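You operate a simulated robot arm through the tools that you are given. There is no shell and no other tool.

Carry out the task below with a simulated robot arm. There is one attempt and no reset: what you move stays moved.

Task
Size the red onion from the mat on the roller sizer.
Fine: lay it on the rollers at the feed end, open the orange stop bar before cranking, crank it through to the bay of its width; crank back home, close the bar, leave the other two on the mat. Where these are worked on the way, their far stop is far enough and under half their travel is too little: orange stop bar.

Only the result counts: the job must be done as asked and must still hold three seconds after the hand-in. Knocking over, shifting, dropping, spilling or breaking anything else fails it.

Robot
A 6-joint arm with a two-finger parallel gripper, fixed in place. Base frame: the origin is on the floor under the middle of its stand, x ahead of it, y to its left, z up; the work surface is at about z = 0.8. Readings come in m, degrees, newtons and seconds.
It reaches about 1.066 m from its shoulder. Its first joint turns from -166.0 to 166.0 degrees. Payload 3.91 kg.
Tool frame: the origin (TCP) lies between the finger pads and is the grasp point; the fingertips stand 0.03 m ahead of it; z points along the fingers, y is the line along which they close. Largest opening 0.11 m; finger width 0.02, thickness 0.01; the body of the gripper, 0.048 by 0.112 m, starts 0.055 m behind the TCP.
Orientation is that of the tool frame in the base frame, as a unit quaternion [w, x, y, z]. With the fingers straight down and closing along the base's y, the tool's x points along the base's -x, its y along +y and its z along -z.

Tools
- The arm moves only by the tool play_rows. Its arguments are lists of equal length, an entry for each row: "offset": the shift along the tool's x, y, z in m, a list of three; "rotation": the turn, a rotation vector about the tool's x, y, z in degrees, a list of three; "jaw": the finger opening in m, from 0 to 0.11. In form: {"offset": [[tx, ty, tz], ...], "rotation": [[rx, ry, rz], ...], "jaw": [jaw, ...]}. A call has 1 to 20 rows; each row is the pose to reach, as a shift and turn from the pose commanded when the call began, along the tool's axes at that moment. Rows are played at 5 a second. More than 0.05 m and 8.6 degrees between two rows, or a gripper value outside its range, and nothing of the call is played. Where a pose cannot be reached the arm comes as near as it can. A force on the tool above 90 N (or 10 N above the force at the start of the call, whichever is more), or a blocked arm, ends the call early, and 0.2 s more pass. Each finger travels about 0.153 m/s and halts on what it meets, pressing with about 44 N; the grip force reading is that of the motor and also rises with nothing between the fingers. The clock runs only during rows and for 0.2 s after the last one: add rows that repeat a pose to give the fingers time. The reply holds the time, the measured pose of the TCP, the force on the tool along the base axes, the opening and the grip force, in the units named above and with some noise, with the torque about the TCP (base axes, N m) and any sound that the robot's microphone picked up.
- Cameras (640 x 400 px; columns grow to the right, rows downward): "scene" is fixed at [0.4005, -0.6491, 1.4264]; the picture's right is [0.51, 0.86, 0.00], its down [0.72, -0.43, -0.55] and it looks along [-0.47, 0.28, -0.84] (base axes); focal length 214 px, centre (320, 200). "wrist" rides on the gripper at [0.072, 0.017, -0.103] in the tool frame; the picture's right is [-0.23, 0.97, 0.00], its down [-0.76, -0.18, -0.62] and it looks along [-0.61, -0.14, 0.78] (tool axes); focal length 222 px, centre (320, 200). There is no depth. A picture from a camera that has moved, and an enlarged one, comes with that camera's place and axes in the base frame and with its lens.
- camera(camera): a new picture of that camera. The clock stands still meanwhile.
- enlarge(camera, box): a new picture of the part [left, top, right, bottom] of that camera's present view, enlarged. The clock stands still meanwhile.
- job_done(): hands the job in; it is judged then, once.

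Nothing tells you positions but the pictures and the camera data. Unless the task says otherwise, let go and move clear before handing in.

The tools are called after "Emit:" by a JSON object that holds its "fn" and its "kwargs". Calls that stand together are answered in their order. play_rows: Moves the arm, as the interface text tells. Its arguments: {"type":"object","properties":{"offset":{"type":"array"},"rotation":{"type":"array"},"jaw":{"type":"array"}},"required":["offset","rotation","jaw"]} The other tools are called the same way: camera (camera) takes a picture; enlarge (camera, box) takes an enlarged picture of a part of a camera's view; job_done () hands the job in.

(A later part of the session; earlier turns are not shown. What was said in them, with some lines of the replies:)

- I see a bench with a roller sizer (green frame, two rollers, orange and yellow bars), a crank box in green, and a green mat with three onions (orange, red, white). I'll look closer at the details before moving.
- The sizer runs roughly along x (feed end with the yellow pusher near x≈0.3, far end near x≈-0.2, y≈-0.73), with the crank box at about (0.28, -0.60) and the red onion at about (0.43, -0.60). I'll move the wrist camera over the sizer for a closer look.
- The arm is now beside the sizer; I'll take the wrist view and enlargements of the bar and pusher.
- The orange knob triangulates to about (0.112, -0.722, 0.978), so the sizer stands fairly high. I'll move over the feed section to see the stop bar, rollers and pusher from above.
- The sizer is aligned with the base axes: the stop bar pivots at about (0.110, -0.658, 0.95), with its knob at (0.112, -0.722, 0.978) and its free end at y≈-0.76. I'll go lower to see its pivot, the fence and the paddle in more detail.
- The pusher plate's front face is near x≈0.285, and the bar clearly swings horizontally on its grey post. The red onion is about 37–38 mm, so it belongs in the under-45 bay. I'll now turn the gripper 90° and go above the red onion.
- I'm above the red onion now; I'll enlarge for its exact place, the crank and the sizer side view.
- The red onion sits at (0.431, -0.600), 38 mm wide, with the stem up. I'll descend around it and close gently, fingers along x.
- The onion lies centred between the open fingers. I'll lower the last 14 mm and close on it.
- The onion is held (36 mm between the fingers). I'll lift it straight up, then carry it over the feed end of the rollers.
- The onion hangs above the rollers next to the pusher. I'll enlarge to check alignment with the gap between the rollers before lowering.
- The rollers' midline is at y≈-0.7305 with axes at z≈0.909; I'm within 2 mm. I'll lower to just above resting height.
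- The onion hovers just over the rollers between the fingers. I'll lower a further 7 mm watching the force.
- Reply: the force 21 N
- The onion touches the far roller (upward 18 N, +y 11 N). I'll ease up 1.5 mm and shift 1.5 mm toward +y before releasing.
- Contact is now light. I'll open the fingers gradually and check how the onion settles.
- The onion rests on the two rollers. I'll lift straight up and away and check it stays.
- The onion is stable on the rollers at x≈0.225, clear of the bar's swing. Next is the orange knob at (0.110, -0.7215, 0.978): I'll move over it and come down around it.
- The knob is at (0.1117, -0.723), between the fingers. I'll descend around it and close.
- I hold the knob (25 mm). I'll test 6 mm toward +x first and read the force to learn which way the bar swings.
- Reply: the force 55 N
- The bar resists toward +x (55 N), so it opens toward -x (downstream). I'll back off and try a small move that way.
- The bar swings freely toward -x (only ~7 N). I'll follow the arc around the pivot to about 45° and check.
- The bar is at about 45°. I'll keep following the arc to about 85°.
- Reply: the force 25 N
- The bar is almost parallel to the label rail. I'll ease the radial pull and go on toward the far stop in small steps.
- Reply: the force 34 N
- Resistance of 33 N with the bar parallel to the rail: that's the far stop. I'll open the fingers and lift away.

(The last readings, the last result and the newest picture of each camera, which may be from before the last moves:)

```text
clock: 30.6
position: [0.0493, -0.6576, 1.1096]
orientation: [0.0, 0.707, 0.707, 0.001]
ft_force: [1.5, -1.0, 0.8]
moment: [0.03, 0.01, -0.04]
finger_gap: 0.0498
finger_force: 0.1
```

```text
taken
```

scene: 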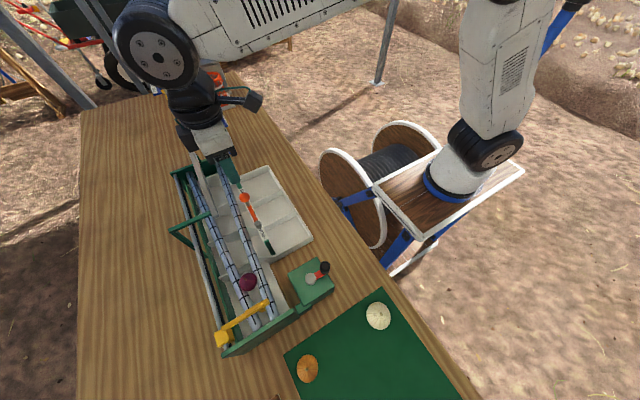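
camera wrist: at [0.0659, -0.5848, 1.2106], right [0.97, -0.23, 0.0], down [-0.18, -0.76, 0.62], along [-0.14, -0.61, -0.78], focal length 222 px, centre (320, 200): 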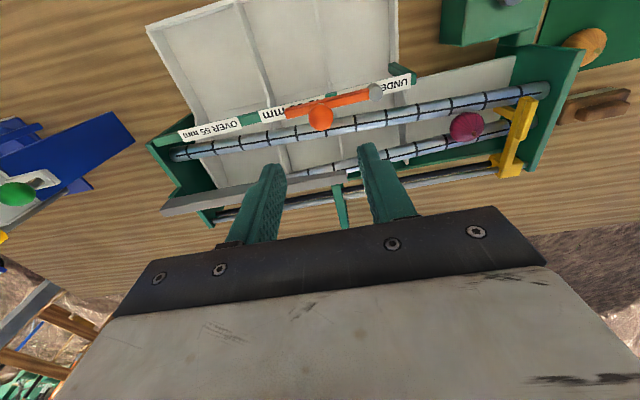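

The bar is open at its far stop and the onion hasn't moved. Now I'll go above the crank handle, near (0.279, -0.564).

Emit:
{"fn": "play_rows", "kwargs": {"offset": [[0.015, 0.038, 0], [0.03, 0.076, 0], [0.045, 0.114, 0.01], [0.06, 0.152, 0.03], [0.075, 0.19, 0.04], [0.094, 0.23, 0.05], [0.094, 0.23, 0.05]], "rotation": [[0, 0, 0], [0, 0, 0], [0, 0, 0], [0, 0, 0], [0, 0, 0], [0, 0, 0], [0, 0, 0]], "jaw": [0.05, 0.05, 0.05, 0.05, 0.05, 0.05, 0.05]}}

Emit:
{"fn": "camera", "kwargs": {"camera": "wrist"}}

Emit:
{"fn": "enlarge", "kwargs": {"camera": "wrist", "box": [220, 30, 460, 180]}}

Emit:
{"fn": "enlarge", "kwargs": {"camera": "scene", "box": [270, 240, 366, 300]}}

```text
clock: 32.2
position: [0.2799, -0.5626, 1.0591]
orientation: [0.001, 0.707, 0.707, 0.0]
ft_force: [0.1, -0.5, 0.1]
moment: [0.0, 0.01, -0.02]
finger_gap: 0.0501
finger_force: 0.1
```

```text
taken
camera wrist: at [0.2964, -0.4892, 1.1604], right [0.97, -0.23, 0.0], down [-0.18, -0.76, 0.62], along [-0.14, -0.61, -0.78], focal length 222 px, centre (320, 200)
```

wrist: 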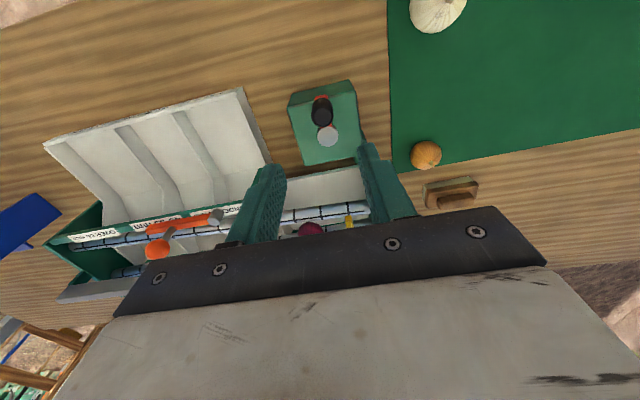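

```text
2.67 times, centred on (340, 105) of wrist
camera zoom: at [0.2964, -0.4892, 1.1604], right [0.97, -0.23, 0.0], down [-0.18, -0.76, 0.62], along [-0.14, -0.61, -0.78], focal length 592 px, centre (267, 453)
```

zoom: 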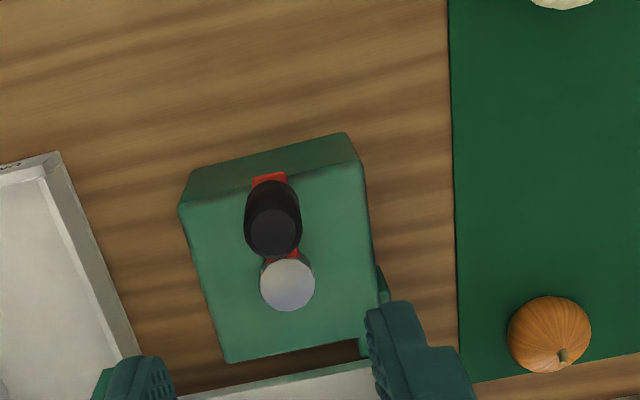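

```text
6.67 times, centred on (318, 270) of scene
camera zoom: at [0.4005, -0.6491, 1.4264], right [0.51, 0.86, 0.0], down [0.72, -0.43, -0.55], along [-0.47, 0.28, -0.84], focal length 1430 px, centre (333, -267)
```

zoom: 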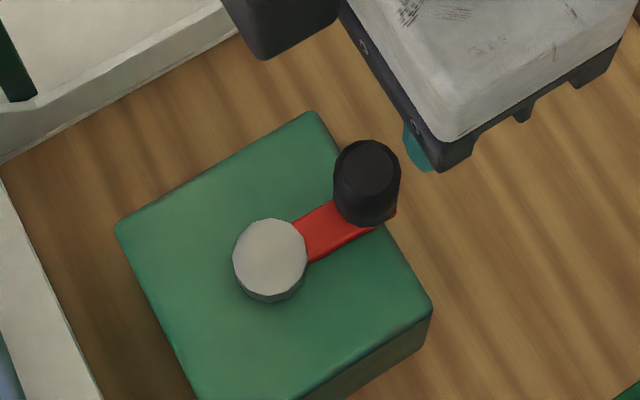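

The handle is a vertical black cylinder (~22 mm) centred at (0.281, -0.5645), top z≈0.926; the hub is at (0.280, -0.6045), so crank radius ≈40 mm. I'll lower around the handle and grip it.

Emit:
{"fn": "play_rows", "kwargs": {"offset": [[-0.0025, 0.0016, 0.03], [-0.0025, 0.0016, 0.06], [-0.0025, 0.0016, 0.09], [-0.0025, 0.0016, 0.115], [-0.0025, 0.0016, 0.135], [-0.0025, 0.0016, 0.135]], "rotation": [[0, 0, 0], [0, 0, 0], [0, 0, 0], [0, 0, 0], [0, 0, 0], [0, 0, 0]], "jaw": [0.05, 0.05, 0.05, 0.05, 0.05, 0.05]}}

Emit:
{"fn": "enlarge", "kwargs": {"camera": "wrist", "box": [200, 60, 440, 210]}}

```text
clock: 33.6
position: [0.2798, -0.5641, 0.9238]
orientation: [-0.001, 0.707, 0.707, -0.001]
ft_force: [0.4, -1.0, -0.7]
moment: [0.01, 0.03, -0.02]
finger_gap: 0.0501
finger_force: 0.0
```

```text
2.67 times, centred on (320, 135) of wrist
camera zoom: at [0.296, -0.4916, 1.0261], right [0.97, -0.23, 0.0], down [-0.18, -0.76, 0.62], along [-0.14, -0.61, -0.78], focal length 592 px, centre (320, 373)
```

zoom: 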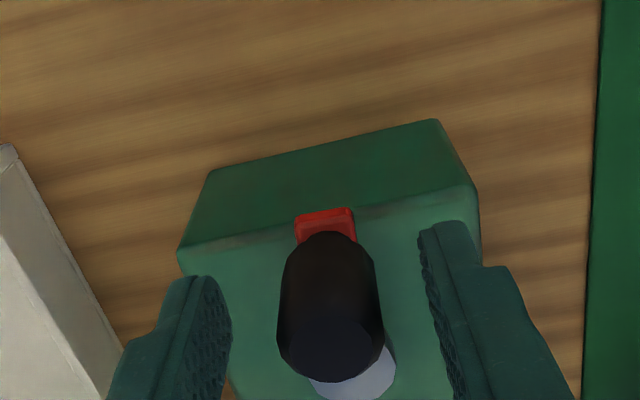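

The handle sits between the fingers. I'll close on it.

Emit:
{"fn": "play_rows", "kwargs": {"offset": [[0, 0.0005, 0], [0, 0.0005, 0], [0, 0.0005, 0], [0, 0.0005, 0]], "rotation": [[0, 0, 0], [0, 0, 0], [0, 0, 0], [0, 0, 0]], "jaw": [0.04, 0.03, 0.02, 0.015]}}

Emit:
{"fn": "enlarge", "kwargs": {"camera": "wrist", "box": [200, 60, 440, 210]}}

```text
clock: 34.6
position: [0.2809, -0.5642, 0.9238]
orientation: [0.0, 0.707, 0.707, 0.0]
ft_force: [-0.5, -0.1, -1.1]
moment: [-0.06, -0.73, -0.01]
finger_gap: 0.0233
finger_force: 45.2
```

```text
2.67 times, centred on (320, 135) of wrist
camera zoom: at [0.2973, -0.4916, 1.026], right [0.97, -0.23, 0.0], down [-0.18, -0.76, 0.62], along [-0.14, -0.61, -0.78], focal length 592 px, centre (320, 373)
```

zoom: 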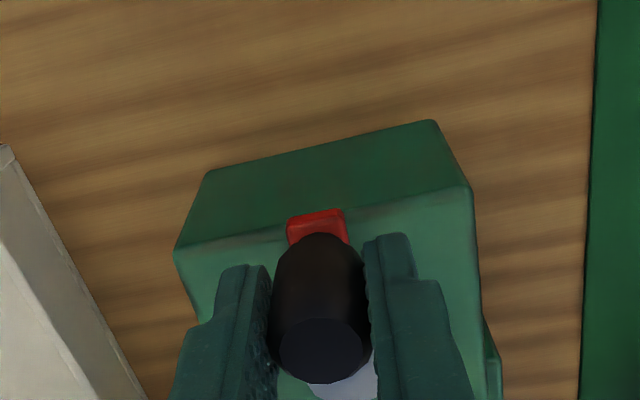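

Gripped. I'll test a small move toward -x (counterclockwise from above) and read the force and the pusher.

Emit:
{"fn": "play_rows", "kwargs": {"offset": [[0, -0.003, 0], [-0.0004, -0.006, 0], [-0.0004, -0.006, 0]], "rotation": [[0, 0, 0], [0, 0, 0], [0, 0, 0]], "jaw": [0.015, 0.015, 0.015]}}

Emit:
{"fn": "enlarge", "kwargs": {"camera": "scene", "box": [200, 260, 328, 340]}}

```text
clock: 35.4
position: [0.2784, -0.5644, 0.9246]
orientation: [0.0, 0.707, 0.707, 0.0]
ft_force: [60.1, 7.9, 1.7]
moment: [0.35, 0.02, 0.04]
finger_gap: 0.0235
finger_force: 45.1
```

```text
5.00 times, centred on (264, 300) of scene
camera zoom: at [0.4005, -0.6491, 1.4264], right [0.51, 0.86, 0.0], down [0.72, -0.43, -0.55], along [-0.47, 0.28, -0.84], focal length 1072 px, centre (600, -300)
```

zoom: 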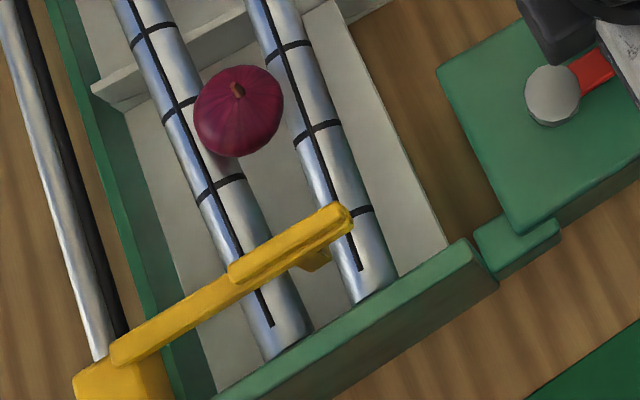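

Counterclockwise is blocked (60 N, home stop), so forward is clockwise. I'll back off and turn about 25° clockwise.

Emit:
{"fn": "play_rows", "kwargs": {"offset": [[0.0004, 0.003, 0], [0.0004, 0.006, 0], [0.0, 0.0112, 0], [-0.001, 0.0164, 0], [-0.0033, 0.023, 0], [-0.0033, 0.023, 0]], "rotation": [[0, 0, 0], [0, 0, 0], [0, 0, 0], [0, 0, 0], [0, 0, 0], [0, 0, 0]], "jaw": [0.015, 0.015, 0.015, 0.015, 0.015, 0.015]}}

Emit:
{"fn": "enlarge", "kwargs": {"camera": "scene", "box": [200, 260, 328, 340]}}

Emit:
{"fn": "enlarge", "kwargs": {"camera": "wrist", "box": [200, 60, 440, 210]}}

```text
clock: 36.8
position: [0.2981, -0.5695, 0.9239]
orientation: [0.002, 0.707, 0.707, -0.001]
ft_force: [-8.4, -15.8, -2.1]
moment: [-0.41, -0.5, 0.02]
finger_gap: 0.0233
finger_force: 44.5
```

```text
5.00 times, centred on (264, 300) of scene
camera zoom: at [0.4005, -0.6491, 1.4264], right [0.51, 0.86, 0.0], down [0.72, -0.43, -0.55], along [-0.47, 0.28, -0.84], focal length 1072 px, centre (600, -300)
```

zoom: 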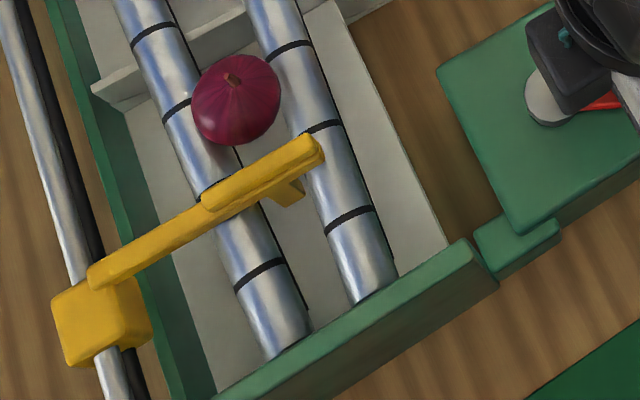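

```text
2.67 times, centred on (320, 135) of wrist
camera zoom: at [0.3147, -0.4963, 1.0258], right [0.97, -0.23, 0.0], down [-0.18, -0.76, 0.63], along [-0.14, -0.61, -0.78], focal length 592 px, centre (320, 373)
```

zoom: 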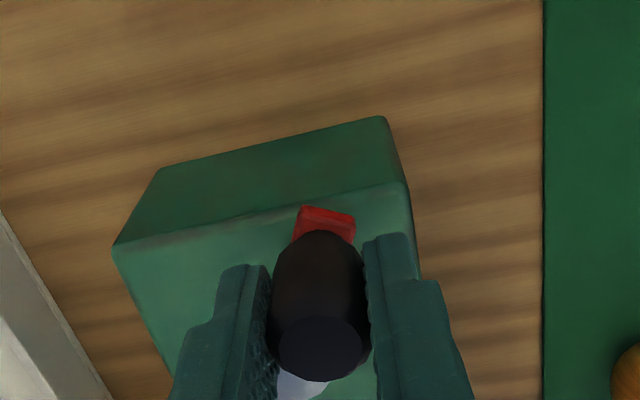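

25° clockwise moved the pusher ~30 mm toward the far end, and the rollers spin with it, so less than half a turn should bring the onion to the under-45 bay. I'll continue slowly to about 60°, correcting the radius slightly.

Emit:
{"fn": "play_rows", "kwargs": {"offset": [[-0.0021, 0.0023, 0], [-0.0039, 0.0051, 0], [-0.006, 0.0079, 0], [-0.0083, 0.0104, 0], [-0.0108, 0.0127, 0], [-0.0136, 0.0148, 0], [-0.0165, 0.0166, 0], [-0.0165, 0.0166, 0]], "rotation": [[0, 0, 0], [0, 0, 0], [0, 0, 0], [0, 0, 0], [0, 0, 0], [0, 0, 0], [0, 0, 0], [0, 0, 0]], "jaw": [0.015, 0.015, 0.015, 0.015, 0.015, 0.015, 0.015, 0.015]}}

Emit:
{"fn": "enlarge", "kwargs": {"camera": "scene", "box": [180, 220, 340, 320]}}

Emit:
{"fn": "camera", "kwargs": {"camera": "wrist"}}

```text
clock: 38.6
position: [0.3152, -0.5855, 0.9235]
orientation: [0.001, 0.707, 0.707, 0.0]
ft_force: [-2.4, -2.4, 27.3]
moment: [0.0, 0.66, -0.01]
finger_gap: 0.023
finger_force: 45.2
```

```text
4.00 times, centred on (260, 270) of scene
camera zoom: at [0.4005, -0.6491, 1.4264], right [0.51, 0.86, 0.0], down [0.72, -0.43, -0.55], along [-0.47, 0.28, -0.84], focal length 858 px, centre (560, -80)
```

zoom: 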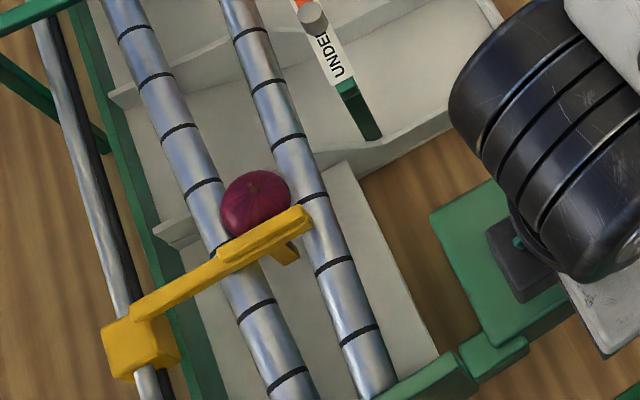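

```text
taken
camera wrist: at [0.3318, -0.5129, 1.0258], right [0.97, -0.23, 0.0], down [-0.18, -0.76, 0.62], along [-0.14, -0.61, -0.78], focal length 222 px, centre (320, 200)
```

wrist: 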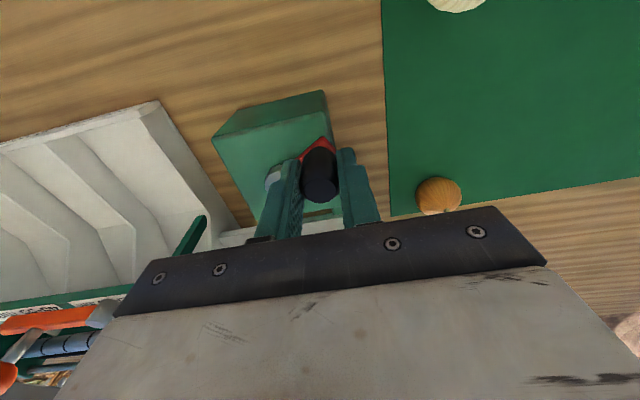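

The paddle now pushes the onion (x≈0.198). An upward force of 27 N suggests a fingertip rubs on the crank arm, so I'll raise the hand 4 mm and continue to about 95°.

Emit:
{"fn": "play_rows", "kwargs": {"offset": [[0, 0, -0.004], [-0.003, 0.0016, -0.004], [-0.0062, 0.0029, -0.004], [-0.0094, 0.004, -0.004], [-0.0128, 0.0047, -0.004], [-0.0162, 0.0052, -0.004], [-0.0196, 0.0053, -0.004], [-0.023, 0.0052, -0.004], [-0.023, 0.0052, -0.004]], "rotation": [[0, 0, 0], [0, 0, 0], [0, 0, 0], [0, 0, 0], [0, 0, 0], [0, 0, 0], [0, 0, 0], [0, 0, 0], [0, 0, 0]], "jaw": [0.015, 0.015, 0.015, 0.015, 0.015, 0.015, 0.015, 0.015, 0.015]}}

Emit:
{"fn": "enlarge", "kwargs": {"camera": "scene", "box": [180, 210, 340, 310]}}

```text
clock: 40.6
position: [0.3201, -0.6076, 0.9259]
orientation: [-0.001, 0.707, 0.707, 0.001]
ft_force: [-28.9, 2.1, -27.5]
moment: [0.24, 0.2, -0.03]
finger_gap: 0.0224
finger_force: 44.8
```

```text
4.00 times, centred on (260, 260) of scene
camera zoom: at [0.4005, -0.6491, 1.4264], right [0.51, 0.86, 0.0], down [0.72, -0.43, -0.55], along [-0.47, 0.28, -0.84], focal length 858 px, centre (560, -40)
```

zoom: 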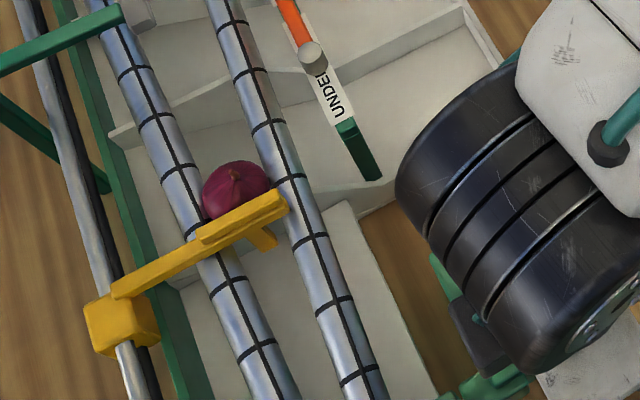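

The onion is now at x≈0.163, entering the under-45 bay, still on the rollers. I'll tighten the radius to ~38 mm and continue to about 125°.

Emit:
{"fn": "play_rows", "kwargs": {"offset": [[-0.0017, -0.0021, 0.001], [-0.0049, -0.0028, 0.001], [-0.0081, -0.0038, 0.001], [-0.0112, -0.0051, 0.001], [-0.0141, -0.0066, 0.001], [-0.0169, -0.0084, 0.001], [-0.0169, -0.0084, 0.001]], "rotation": [[0, 0, 0], [0, 0, 0], [0, 0, 0], [0, 0, 0], [0, 0, 0], [0, 0, 0], [0, 0, 0]], "jaw": [0.015, 0.015, 0.015, 0.015, 0.015, 0.015, 0.015]}}

Emit:
{"fn": "enlarge", "kwargs": {"camera": "scene", "box": [180, 190, 340, 290]}}

```text
clock: 42.2
position: [0.3142, -0.6245, 0.9261]
orientation: [0.002, 0.706, 0.708, -0.001]
ft_force: [20.2, -11.4, -0.5]
moment: [0.56, -0.24, 0.02]
finger_gap: 0.0227
finger_force: 45.1
```

```text
4.00 times, centred on (260, 240) of scene
camera zoom: at [0.4005, -0.6491, 1.4264], right [0.51, 0.86, 0.0], down [0.72, -0.43, -0.55], along [-0.47, 0.28, -0.84], focal length 858 px, centre (560, 40)
```

zoom: 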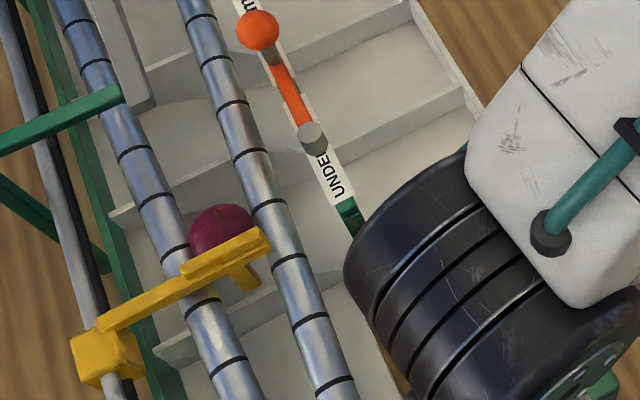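

The onion is at x≈0.133, sinking between the rollers over the under-45 bay. I'll continue to about 140°.

Emit:
{"fn": "play_rows", "kwargs": {"offset": [[-0.001, 0.0012, 0], [-0.0022, 0.0011, 0], [-0.0049, -0.001, 0], [-0.0074, -0.0033, 0], [-0.0097, -0.0058, 0], [-0.0097, -0.0058, 0]], "rotation": [[0, 0, 0], [0, 0, 0], [0, 0, 0], [0, 0, 0], [0, 0, 0], [0, 0, 0]], "jaw": [0.015, 0.015, 0.015, 0.015, 0.015, 0.015]}}

Emit:
{"fn": "enlarge", "kwargs": {"camera": "scene", "box": [180, 190, 340, 290]}}

```text
clock: 43.6
position: [0.3053, -0.6341, 0.928]
orientation: [0.0, 0.707, 0.707, 0.0]
ft_force: [7.3, -9.8, 7.2]
moment: [-0.91, -0.07, 0.0]
finger_gap: 0.0226
finger_force: 45.0
```

```text
4.00 times, centred on (260, 240) of scene
camera zoom: at [0.4005, -0.6491, 1.4264], right [0.51, 0.86, 0.0], down [0.72, -0.43, -0.55], along [-0.47, 0.28, -0.84], focal length 858 px, centre (560, 40)
```

zoom: 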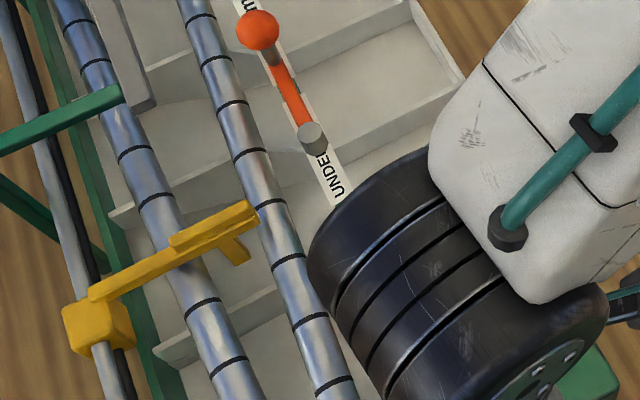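

The onion has dropped off the rollers between the feed divider and the next one. I'll check with the wrist camera where it went.

Emit:
{"fn": "camera", "kwargs": {"camera": "wrist"}}

Emit:
{"fn": "camera", "kwargs": {"camera": "scene"}}

```text
taken
camera wrist: at [0.3227, -0.5618, 1.0288], right [0.97, -0.23, 0.0], down [-0.18, -0.76, 0.62], along [-0.14, -0.61, -0.78], focal length 222 px, centre (320, 200)
```

wrist: 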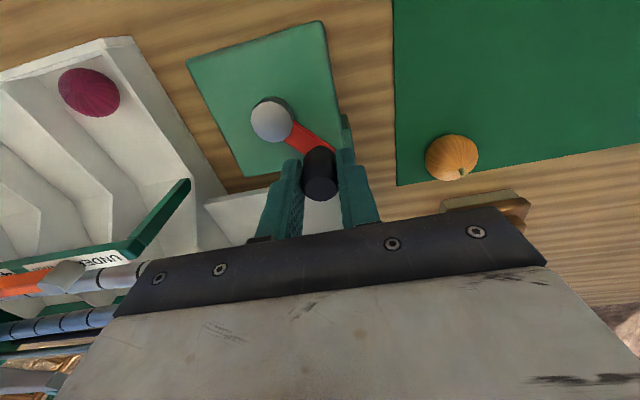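

```text
taken
```

scene: 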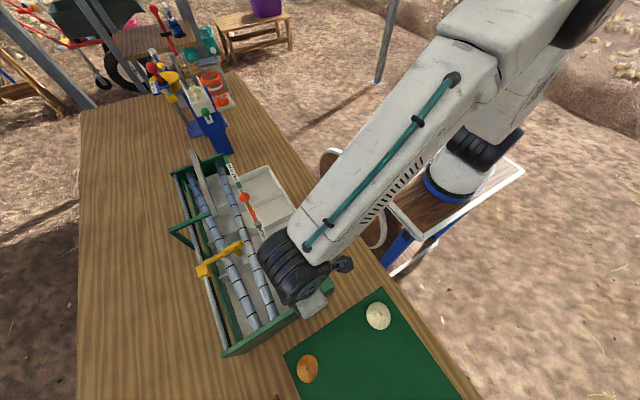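

The red onion lies in the under-45 bay. Now I'll crank back counterclockwise, first to about 60°.

Emit:
{"fn": "play_rows", "kwargs": {"offset": [[0.0021, 0.0028, 0], [0.0042, 0.0053, 0], [0.0099, 0.0093, 0], [0.0162, 0.0122, 0], [0.0229, 0.014, 0], [0.0298, 0.0146, 0], [0.0367, 0.014, 0], [0.0434, 0.0122, 0], [0.0497, 0.0093, 0], [0.0497, 0.0093, 0]], "rotation": [[0, 0, 0], [0, 0, 0], [0, 0, 0], [0, 0, 0], [0, 0, 0], [0, 0, 0], [0, 0, 0], [0, 0, 0], [0, 0, 0], [0, 0, 0]], "jaw": [0.015, 0.015, 0.015, 0.015, 0.015, 0.015, 0.015, 0.015, 0.015, 0.015]}}

Emit:
{"fn": "enlarge", "kwargs": {"camera": "scene", "box": [180, 220, 340, 320]}}

```text
clock: 45.8
position: [0.3145, -0.5846, 0.9261]
orientation: [0.0, 0.707, 0.708, 0.0]
ft_force: [-6.9, -3.2, 17.1]
moment: [-0.92, 0.05, 0.0]
finger_gap: 0.0224
finger_force: 44.5
```

```text
4.00 times, centred on (260, 270) of scene
camera zoom: at [0.4005, -0.6491, 1.4264], right [0.51, 0.86, 0.0], down [0.72, -0.43, -0.55], along [-0.47, 0.28, -0.84], focal length 858 px, centre (560, -80)
```

zoom: 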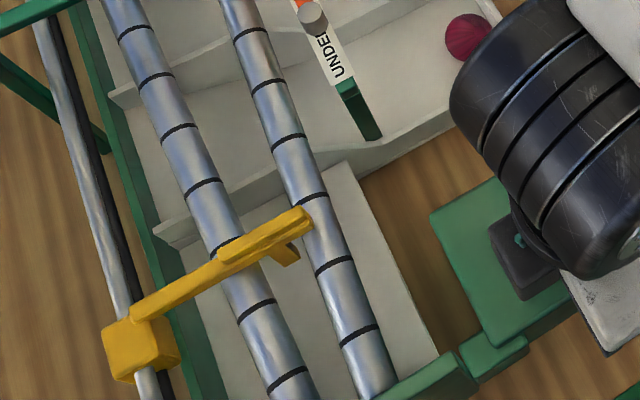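

The pusher is coming back with the crank. I'll continue to the home position.

Emit:
{"fn": "play_rows", "kwargs": {"offset": [[0.003, -0.0019, 0], [0.0057, -0.004, 0], [0.0082, -0.0063, 0], [0.0106, -0.0089, 0], [0.0127, -0.0117, 0], [0.0146, -0.0146, 0], [0.0162, -0.0177, 0], [0.0175, -0.0209, 0], [0.0185, -0.0243, 0], [0.0193, -0.0276, 0], [0.0198, -0.031, 0], [0.0199, -0.0345, 0], [0.0199, -0.0355, 0], [0.0199, -0.0355, 0]], "rotation": [[0, 0, 0], [0, 0, 0], [0, 0, 0], [0, 0, 0], [0, 0, 0], [0, 0, 0], [0, 0, 0], [0, 0, 0], [0, 0, 0], [0, 0, 0], [0, 0, 0], [0, 0, 0], [0, 0, 0], [0, 0, 0]], "jaw": [0.015, 0.015, 0.015, 0.015, 0.015, 0.015, 0.015, 0.015, 0.015, 0.015, 0.015, 0.015, 0.015, 0.015]}}

Emit:
{"fn": "enlarge", "kwargs": {"camera": "scene", "box": [200, 260, 328, 340]}}

Emit:
{"fn": "enlarge", "kwargs": {"camera": "wrist", "box": [200, 60, 440, 210]}}

```text
clock: 48.8
position: [0.2803, -0.5641, 0.9265]
orientation: [0.0, 0.707, 0.708, 0.0]
ft_force: [6.4, 16.9, 13.5]
moment: [0.96, -0.12, 0.01]
finger_gap: 0.0225
finger_force: 45.1
```

```text
5.00 times, centred on (264, 300) of scene
camera zoom: at [0.4005, -0.6491, 1.4264], right [0.51, 0.86, 0.0], down [0.72, -0.43, -0.55], along [-0.47, 0.28, -0.84], focal length 1072 px, centre (600, -300)
```

zoom: 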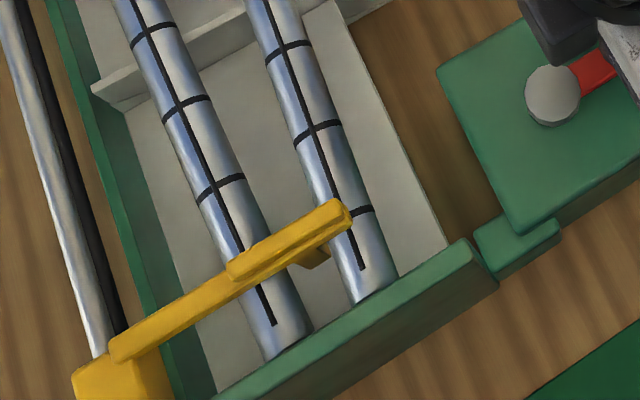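

```text
2.67 times, centred on (320, 135) of wrist
camera zoom: at [0.2965, -0.4916, 1.0281], right [0.97, -0.23, 0.0], down [-0.18, -0.76, 0.62], along [-0.14, -0.61, -0.78], focal length 592 px, centre (320, 373)
```

zoom: 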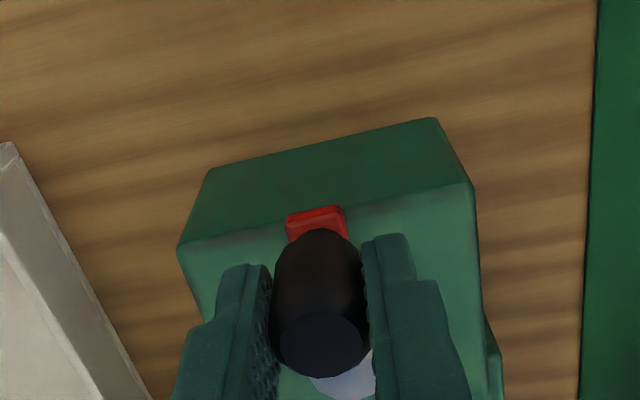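

The pusher looks back at its start. I'll press 2.5 mm more against the home stop to be sure, then release and lift.

Emit:
{"fn": "play_rows", "kwargs": {"offset": [[-0.001, -0.0015, 0], [-0.0015, -0.0025, 0], [-0.0015, -0.0025, 0]], "rotation": [[0, 0, 0], [0, 0, 0], [0, 0, 0]], "jaw": [0.015, 0.015, 0.015]}}

```text
clock: 49.6
position: [0.2793, -0.5639, 0.9264]
orientation: [-0.001, 0.707, 0.707, 0.0]
ft_force: [35.2, 31.2, 10.1]
moment: [0.19, -0.45, 0.04]
finger_gap: 0.0227
finger_force: 44.6
```

Home stop confirmed (35 N). I'll relieve the load, open the fingers and lift off the handle.

Emit:
{"fn": "play_rows", "kwargs": {"offset": [[0.0, 0.0022, 0], [0.0, 0.0022, 0], [0.0, 0.0022, 0], [0.0, 0.0022, 0], [0.0, 0.0022, -0.02], [0.0, 0.0022, -0.05], [0.0, 0.0022, -0.09], [0, 0.0022, -0.13], [0, 0.0022, -0.15], [0, 0.0022, -0.15]], "rotation": [[0, 0, 0], [0, 0, 0], [0, 0, 0], [0, 0, 0], [0, 0, 0], [0, 0, 0], [0, 0, 0], [0, 0, 0], [0, 0, 0], [0, 0, 0]], "jaw": [0.02, 0.03, 0.04, 0.05, 0.05, 0.05, 0.05, 0.05, 0.05, 0.05]}}

Emit:
{"fn": "camera", "kwargs": {"camera": "wrist"}}

Emit:
{"fn": "camera", "kwargs": {"camera": "scene"}}

Emit:
{"fn": "enlarge", "kwargs": {"camera": "scene", "box": [200, 260, 328, 340]}}

```text
clock: 51.8
position: [0.2775, -0.5657, 1.0761]
orientation: [-0.001, 0.707, 0.707, 0.0]
ft_force: [-0.3, 0.2, 0.0]
moment: [-0.01, 0.02, 0.0]
finger_gap: 0.0502
finger_force: 0.0
```

```text
taken
camera wrist: at [0.2941, -0.4933, 1.1771], right [0.97, -0.23, 0.0], down [-0.18, -0.76, 0.62], along [-0.14, -0.61, -0.78], focal length 222 px, centre (320, 200)
```

wrist: 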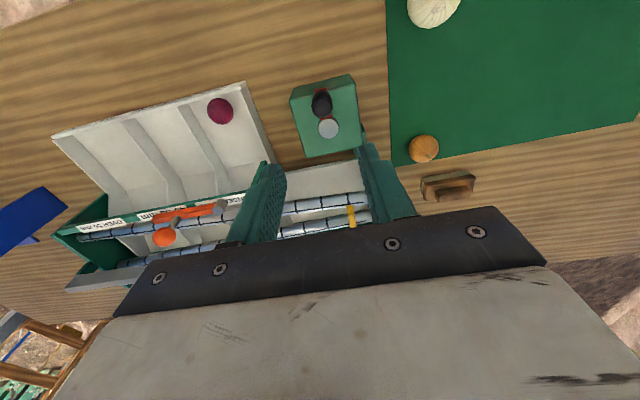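

```text
taken
```

scene: 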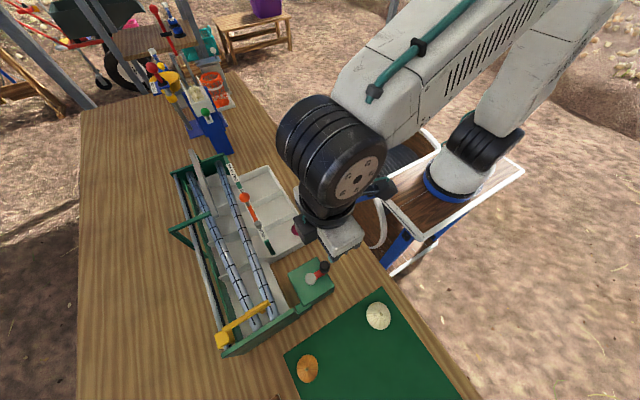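

```text
5.00 times, centred on (264, 300) of scene
camera zoom: at [0.4005, -0.6491, 1.4264], right [0.51, 0.86, 0.0], down [0.72, -0.43, -0.55], along [-0.47, 0.28, -0.84], focal length 1072 px, centre (600, -300)
```

zoom: 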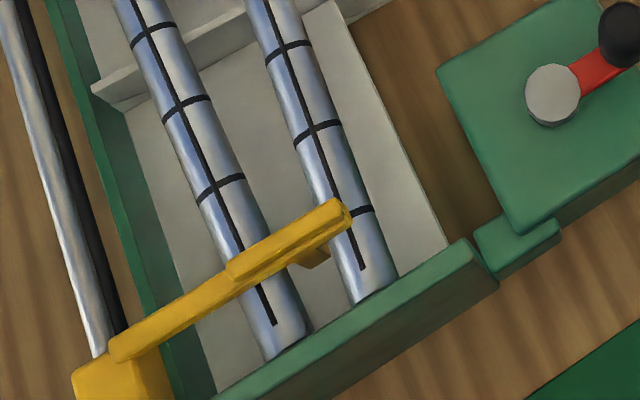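

The crank is home and the red onion sits in its bay. Next I'll go back above the open bar's knob near (0.048, -0.661) to close it.

Emit:
{"fn": "play_rows", "kwargs": {"offset": [[-0.015, -0.038, -0.02], [-0.03, -0.076, -0.03], [-0.045, -0.114, -0.03], [-0.06, -0.152, -0.03], [-0.077, -0.19, -0.03], [-0.094, -0.2285, -0.03], [-0.094, -0.2285, -0.01], [-0.094, -0.2285, 0.02], [-0.094, -0.2285, 0.045], [-0.094, -0.2285, 0.045]], "rotation": [[0, 0, 0], [0, 0, 0], [0, 0, 0], [0, 0, 0], [0, 0, 0], [0, 0, 0], [0, 0, 0], [0, 0, 0], [0, 0, 0], [0, 0, 0]], "jaw": [0.05, 0.05, 0.05, 0.05, 0.05, 0.05, 0.05, 0.05, 0.05, 0.05]}}

Emit:
{"fn": "enlarge", "kwargs": {"camera": "wrist", "box": [200, 60, 440, 210]}}

```text
clock: 54.0
position: [0.0507, -0.6606, 1.0309]
orientation: [0.0, 0.707, 0.707, 0.0]
ft_force: [-0.3, 0.0, -0.6]
moment: [-0.02, 0.01, 0.0]
finger_gap: 0.05
finger_force: 0.0
```

```text
2.67 times, centred on (320, 135) of wrist
camera zoom: at [0.0673, -0.5874, 1.133], right [0.97, -0.23, 0.0], down [-0.18, -0.76, 0.62], along [-0.14, -0.61, -0.78], focal length 592 px, centre (320, 373)
```

zoom: 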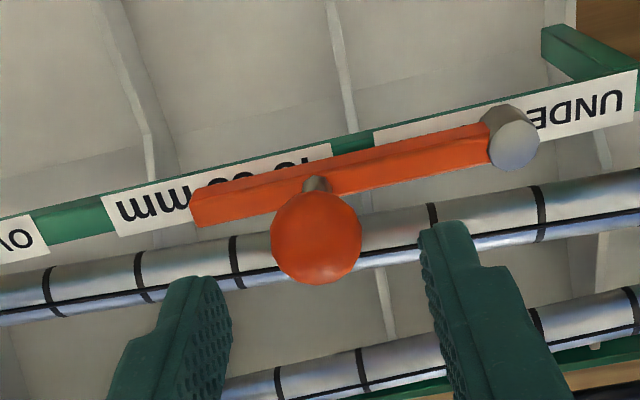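

The knob is at (0.0495, -0.6606). I'll descend with the hand offset 4 mm toward +y (as before, to stay clear of the fence) and grip it.

Emit:
{"fn": "play_rows", "kwargs": {"offset": [[0.0035, -0.0008, 0.015], [0.0035, -0.0008, 0.03], [0.0035, -0.0008, 0.042], [0.0035, -0.0008, 0.042], [0.0035, -0.0008, 0.042], [0.0035, -0.0008, 0.042], [0.0035, -0.0008, 0.042]], "rotation": [[0, 0, 0], [0, 0, 0], [0, 0, 0], [0, 0, 0], [0, 0, 0], [0, 0, 0], [0, 0, 0]], "jaw": [0.05, 0.05, 0.05, 0.04, 0.03, 0.025, 0.02]}}

Emit:
{"fn": "enlarge", "kwargs": {"camera": "wrist", "box": [200, 60, 440, 210]}}

```text
clock: 55.6
position: [0.0494, -0.6567, 0.9881]
orientation: [0.0, 0.707, 0.707, 0.0]
ft_force: [-6.8, 0.1, -2.0]
moment: [-0.19, 0.08, -0.04]
finger_gap: 0.0252
finger_force: 45.1
```

```text
2.67 times, centred on (320, 135) of wrist
camera zoom: at [0.0667, -0.5842, 1.0902], right [0.97, -0.23, 0.0], down [-0.18, -0.76, 0.62], along [-0.14, -0.61, -0.78], focal length 592 px, centre (320, 373)
```

zoom: 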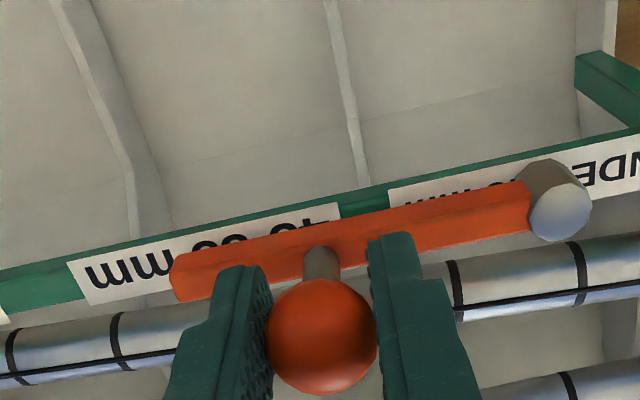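

I hold the knob. I'll swing the bar back along the arc, first to about 45°.

Emit:
{"fn": "play_rows", "kwargs": {"offset": [[-0.0044, 0.0003, 0], [-0.0088, 0.0009, 0], [-0.0142, 0.0021, 0], [-0.0196, 0.0038, 0], [-0.0247, 0.006, 0], [-0.0296, 0.0085, 0], [-0.0343, 0.0115, 0], [-0.0387, 0.0149, 0], [-0.0428, 0.0187, 0], [-0.0428, 0.0187, 0]], "rotation": [[0, 0, 0], [0, 0, 0], [0, 0, 0], [0, 0, 0], [0, 0, 0], [0, 0, 0], [0, 0, 0], [0, 0, 0], [0, 0, 0], [0, 0, 0]], "jaw": [0.02, 0.02, 0.02, 0.02, 0.02, 0.02, 0.02, 0.02, 0.02, 0.02]}}

Emit:
{"fn": "camera", "kwargs": {"camera": "wrist"}}

```text
clock: 57.8
position: [0.075, -0.6967, 0.9905]
orientation: [0.0, 0.706, 0.708, 0.003]
ft_force: [19.2, 19.1, 9.0]
moment: [-0.76, -0.21, -0.02]
finger_gap: 0.0257
finger_force: 45.4
```

```text
taken
camera wrist: at [0.0898, -0.6243, 1.0925], right [0.97, -0.23, 0.0], down [-0.18, -0.76, 0.62], along [-0.14, -0.6, -0.79], focal length 222 px, centre (320, 200)
```

wrist: 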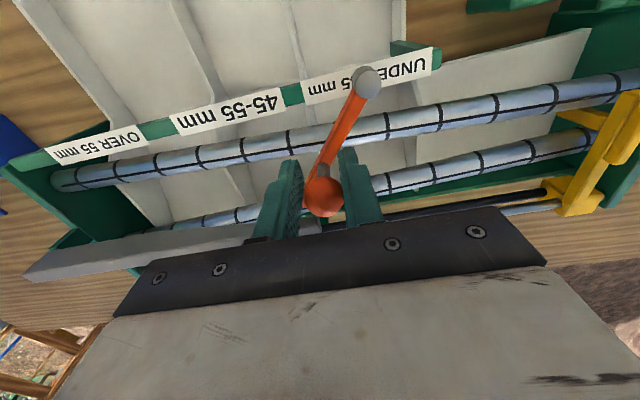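

The bar is swinging back; there's some sideways force, so I'll check the knob's place in the fingers.

Emit:
{"fn": "enlarge", "kwargs": {"camera": "wrist", "box": [200, 60, 440, 210]}}

Emit:
{"fn": "enlarge", "kwargs": {"camera": "scene", "box": [170, 170, 330, 270]}}

```text
2.67 times, centred on (320, 135) of wrist
camera zoom: at [0.0898, -0.6243, 1.0925], right [0.97, -0.23, 0.0], down [-0.18, -0.76, 0.62], along [-0.14, -0.6, -0.79], focal length 592 px, centre (320, 373)
```

zoom: 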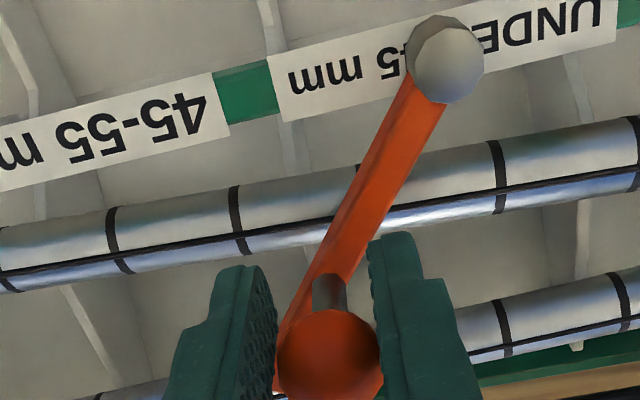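

```text
4.00 times, centred on (250, 220) of scene
camera zoom: at [0.4005, -0.6491, 1.4264], right [0.51, 0.86, 0.0], down [0.72, -0.43, -0.55], along [-0.47, 0.28, -0.84], focal length 858 px, centre (600, 120)
```

zoom: 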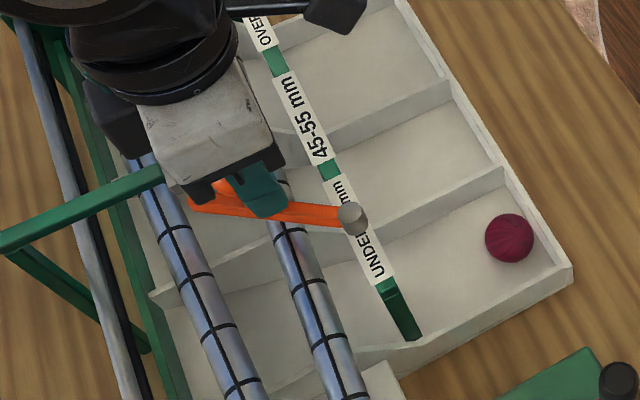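

The knob follows but my arc radius was slightly too large, hence the radial pull. I'll relieve it and continue on a tighter arc to about 10°.

Emit:
{"fn": "play_rows", "kwargs": {"offset": [[0.0014, 0.0035, 0], [0.0028, 0.0069, 0], [0.0007, 0.01, 0], [-0.0013, 0.0131, 0], [-0.0038, 0.0178, 0], [-0.0058, 0.0227, 0], [-0.0074, 0.0278, 0], [-0.0086, 0.033, 0], [-0.0086, 0.033, 0]], "rotation": [[0, 0, 0], [0, 0, 0], [0, 0, 0], [0, 0, 0], [0, 0, 0], [0, 0, 0], [0, 0, 0], [0, 0, 0], [0, 0, 0]], "jaw": [0.02, 0.02, 0.02, 0.02, 0.02, 0.02, 0.02, 0.02, 0.02]}}

Emit:
{"fn": "enlarge", "kwargs": {"camera": "wrist", "box": [200, 60, 440, 210]}}

```text
clock: 59.8
position: [0.1032, -0.7052, 0.9914]
orientation: [-0.001, 0.707, 0.707, 0.001]
ft_force: [-0.7, 39.2, 19.3]
moment: [0.81, 0.01, 0.37]
finger_gap: 0.0236
finger_force: 45.2
```

```text
2.67 times, centred on (320, 135) of wrist
camera zoom: at [0.1189, -0.6325, 1.0921], right [0.97, -0.23, 0.0], down [-0.18, -0.76, 0.62], along [-0.14, -0.61, -0.78], focal length 592 px, centre (320, 373)
```

zoom: 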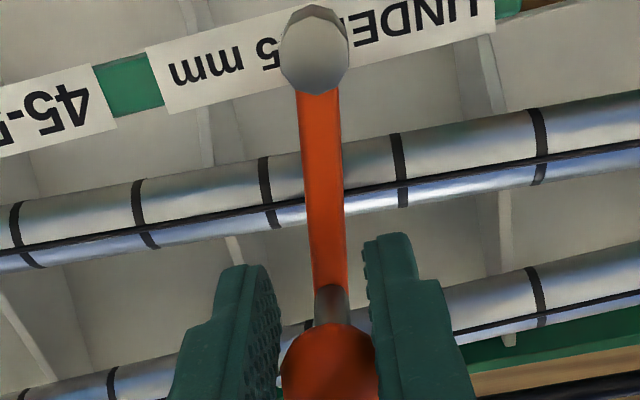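

The knob has slid toward the finger edge, with the bar about 8° from closed. I'll open slightly, re-centre the hand 9 mm toward -y and re-grip.

Emit:
{"fn": "play_rows", "kwargs": {"offset": [[0, 0, 0], [0, 0, 0], [0, 0, 0], [0, 0, 0]], "rotation": [[0, 0, 0], [0, 0, 0], [0, 0, 0], [0, 0, 0]], "jaw": [0.028, 0.034, 0.04, 0.04]}}

Emit:
{"fn": "enlarge", "kwargs": {"camera": "wrist", "box": [200, 60, 440, 210]}}

```text
clock: 60.8
position: [0.102, -0.7075, 0.9882]
orientation: [0.0, 0.708, 0.707, 0.001]
ft_force: [-0.5, 0.5, -0.8]
moment: [0.01, 0.02, -0.03]
finger_gap: 0.0401
finger_force: 0.1
```

```text
2.67 times, centred on (320, 135) of wrist
camera zoom: at [0.1187, -0.6349, 1.0906], right [0.97, -0.23, 0.0], down [-0.18, -0.76, 0.62], along [-0.14, -0.61, -0.78], focal length 592 px, centre (320, 373)
```

zoom: 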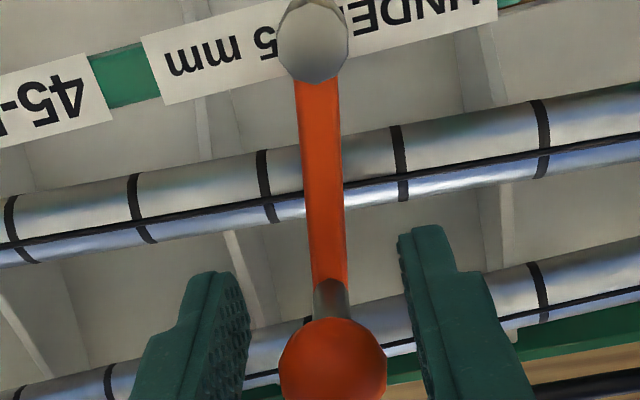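

The knob is at (0.102, -0.721). I'll shift the hand toward -y and grip again.

Emit:
{"fn": "play_rows", "kwargs": {"offset": [[-0.005, 0, 0], [-0.0095, 0, 0], [-0.0095, 0, 0], [-0.0095, 0, 0], [-0.0095, 0, 0], [-0.0095, 0, 0]], "rotation": [[0, 0, 0], [0, 0, 0], [0, 0, 0], [0, 0, 0], [0, 0, 0], [0, 0, 0]], "jaw": [0.04, 0.04, 0.035, 0.029, 0.02, 0.02]}}

Emit:
{"fn": "enlarge", "kwargs": {"camera": "wrist", "box": [200, 60, 440, 210]}}

```text
clock: 62.2
position: [0.1032, -0.7172, 0.9898]
orientation: [0.0, 0.707, 0.707, 0.001]
ft_force: [1.5, -0.7, 1.9]
moment: [0.09, 0.0, -0.1]
finger_gap: 0.0253
finger_force: 44.8
```

```text
2.67 times, centred on (320, 135) of wrist
camera zoom: at [0.1192, -0.6446, 1.0918], right [0.97, -0.23, 0.0], down [-0.18, -0.76, 0.62], along [-0.14, -0.61, -0.78], focal length 592 px, centre (320, 373)
```

zoom: 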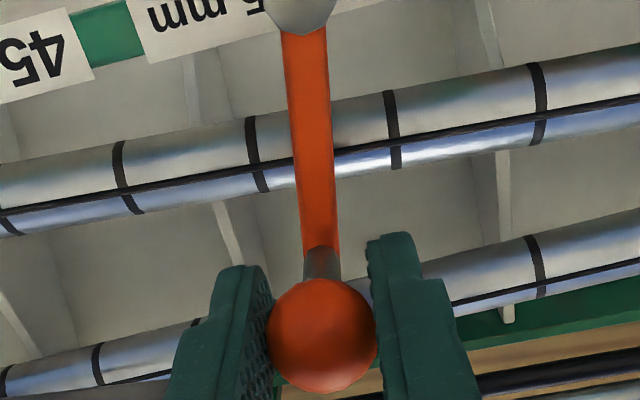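

Gripped well again. I'll push +x the remaining ~9 mm to the closed stop.

Emit:
{"fn": "play_rows", "kwargs": {"offset": [[-0.0003, 0.004, 0], [-0.0005, 0.008, 0], [-0.0005, 0.0105, 0], [-0.0005, 0.012, 0], [-0.0005, 0.012, 0]], "rotation": [[0, 0, 0], [0, 0, 0], [0, 0, 0], [0, 0, 0], [0, 0, 0]], "jaw": [0.02, 0.02, 0.02, 0.02, 0.02]}}

Emit:
{"fn": "enlarge", "kwargs": {"camera": "wrist", "box": [200, 60, 440, 210]}}

```text
clock: 63.4
position: [0.1123, -0.7186, 0.9897]
orientation: [0.0, 0.708, 0.706, -0.001]
ft_force: [-19.6, 3.0, 3.6]
moment: [-0.13, 0.16, 0.18]
finger_gap: 0.0251
finger_force: 45.0
```

```text
2.67 times, centred on (320, 135) of wrist
camera zoom: at [0.1291, -0.6456, 1.0919], right [0.97, -0.23, 0.0], down [-0.18, -0.76, 0.62], along [-0.14, -0.61, -0.78], focal length 592 px, centre (320, 373)
```

zoom: 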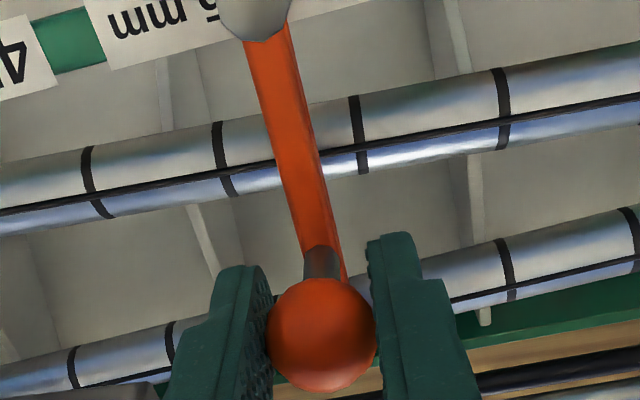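

The bar is at its closed stop again (view matches the start, 20 N against +x). I'll press a touch more, then open and lift away.

Emit:
{"fn": "play_rows", "kwargs": {"offset": [[0, 0.002, 0], [0, 0.002, 0], [0, 0.002, 0], [0, 0.002, 0], [0, 0.002, 0], [0, 0.002, -0.015], [0, 0.002, -0.04], [0, 0.002, -0.08], [0, 0.002, -0.12], [0, 0.002, -0.16], [0, 0.002, -0.16]], "rotation": [[0, 0, 0], [0, 0, 0], [0, 0, 0], [0, 0, 0], [0, 0, 0], [0, 0, 0], [0, 0, 0], [0, 0, 0], [0, 0, 0], [0, 0, 0], [0, 0, 0]], "jaw": [0.02, 0.02, 0.028, 0.036, 0.042, 0.045, 0.045, 0.045, 0.045, 0.045, 0.045]}}

Emit:
{"fn": "camera", "kwargs": {"camera": "wrist"}}

Emit:
{"fn": "camera", "kwargs": {"camera": "scene"}}

```text
clock: 65.8
position: [0.116, -0.7167, 1.1481]
orientation: [0.0, 0.707, 0.707, 0.0]
ft_force: [1.0, 0.0, 0.0]
moment: [0.03, -0.01, 0.01]
finger_gap: 0.0448
finger_force: 0.0
```

```text
taken
camera wrist: at [0.1336, -0.6433, 1.2505], right [0.97, -0.23, 0.0], down [-0.18, -0.76, 0.62], along [-0.14, -0.61, -0.78], focal length 222 px, centre (320, 200)
```

wrist: 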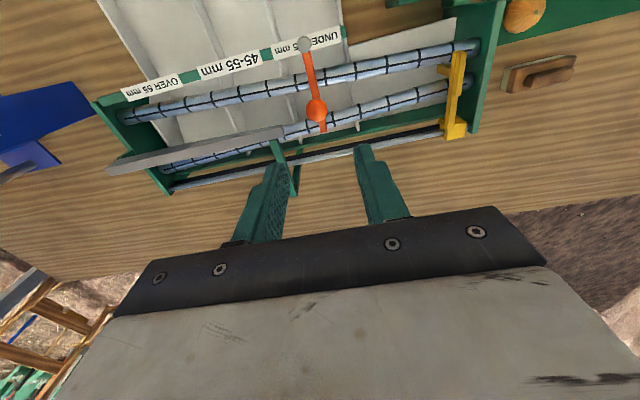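

```text
taken
```

scene: 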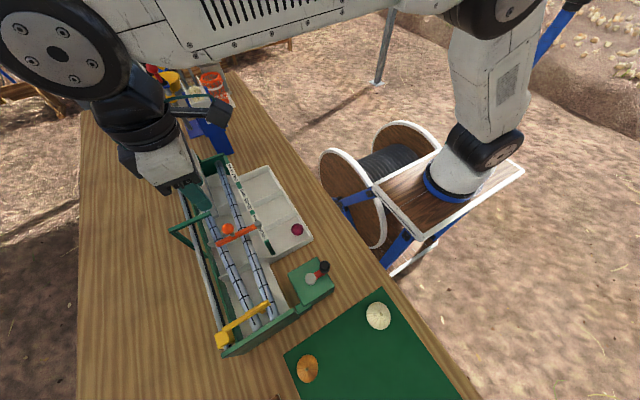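

The bar is closed, the pusher home, the red onion is in its bay and the other two stay on the mat. I'll move the hand further clear and do a final check.

Emit:
{"fn": "play_rows", "kwargs": {"offset": [[0.03, 0.01, -0.02], [0.07, 0.02, -0.03], [0.11, 0.03, -0.04], [0.15, 0.04, -0.04], [0.15, 0.04, -0.04], [0.15, 0.04, -0.04]], "rotation": [[0, 0, 0], [0, 0, 0], [0, 0, 0], [0, 0, 0], [0, 0, 0], [0, 0, 0]], "jaw": [0.045, 0.045, 0.045, 0.045, 0.045, 0.045]}}

Emit:
{"fn": "enlarge", "kwargs": {"camera": "scene", "box": [200, 200, 296, 260]}}

Emit:
{"fn": "enlarge", "kwargs": {"camera": "scene", "box": [200, 240, 424, 380]}}

Emit:
{"fn": "enlarge", "kwargs": {"camera": "wrist", "box": [160, 0, 480, 200]}}

```text
clock: 67.2
position: [0.1578, -0.5704, 1.1889]
orientation: [0.0, 0.708, 0.707, 0.0]
ft_force: [-0.4, 0.4, -0.2]
moment: [-0.02, 0.03, 0.01]
finger_gap: 0.045
finger_force: 0.1
```

```text
6.67 times, centred on (248, 230) of scene
camera zoom: at [0.4005, -0.6491, 1.4264], right [0.51, 0.86, 0.0], down [0.72, -0.43, -0.55], along [-0.47, 0.28, -0.84], focal length 1430 px, centre (800, 0)
```

zoom: 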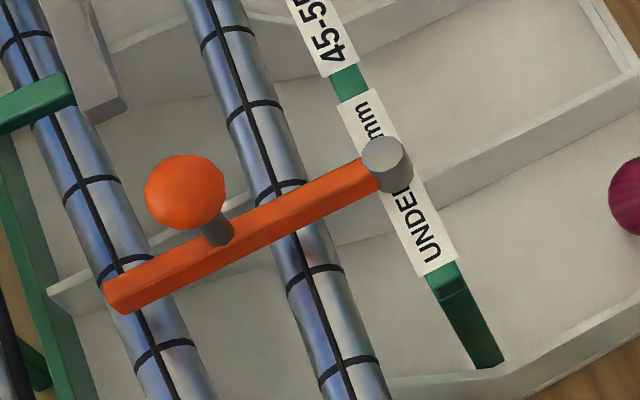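

```text
2.86 times, centred on (312, 310) of scene
camera zoom: at [0.4005, -0.6491, 1.4264], right [0.51, 0.86, 0.0], down [0.72, -0.43, -0.55], along [-0.47, 0.28, -0.84], focal length 613 px, centre (343, -114)
```

zoom: 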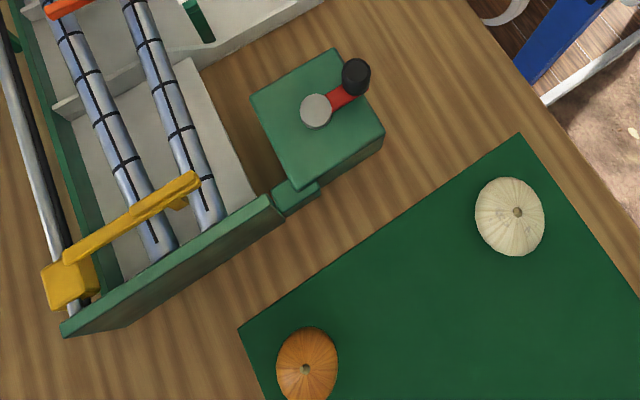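

```text
2.00 times, centred on (320, 100) of wrist
camera zoom: at [0.1734, -0.4965, 1.2915], right [0.97, -0.23, 0.0], down [-0.18, -0.76, 0.62], along [-0.14, -0.61, -0.78], focal length 444 px, centre (320, 400)
```

zoom: 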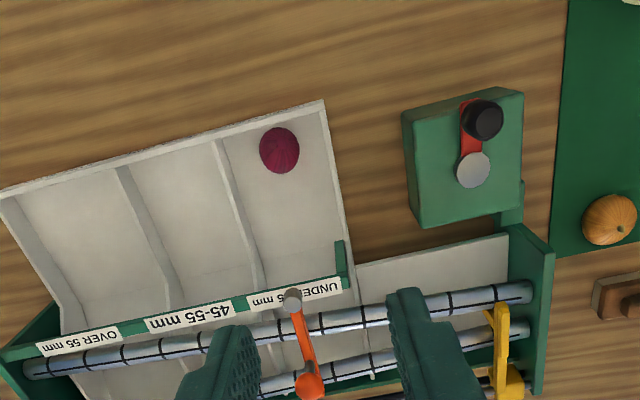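

The final pictures show the red onion at rest in the under-45 mm bay. The bar is back exactly where it began, the crank and pusher are home, the other two onions are untouched, and the hand is clear, so I'm handing in.

Emit:
{"fn": "job_done", "kwargs": {}}

```text
The job is handed in.
```

The red onion is sized. It measured about 37–38 mm and dropped into the under-45 mm bay, where it was lying still in the last pictures before I handed in.

- **Stop bar:** I opened it to its far stop before cranking, and afterwards closed it back to its original position.
- **Crank:** I turned it clockwise about 140° until the onion dropped through. I then turned it back to its home stop, and the yellow pusher is where it started.
- **Other onions:** the orange and white ones were not touched and are still on the mat.

While closing the bar, the knob slid toward the edge of the fingers. I let go, re-centred and gripped it again, and nothing else moved. The hand let go and is clear of the sizer.
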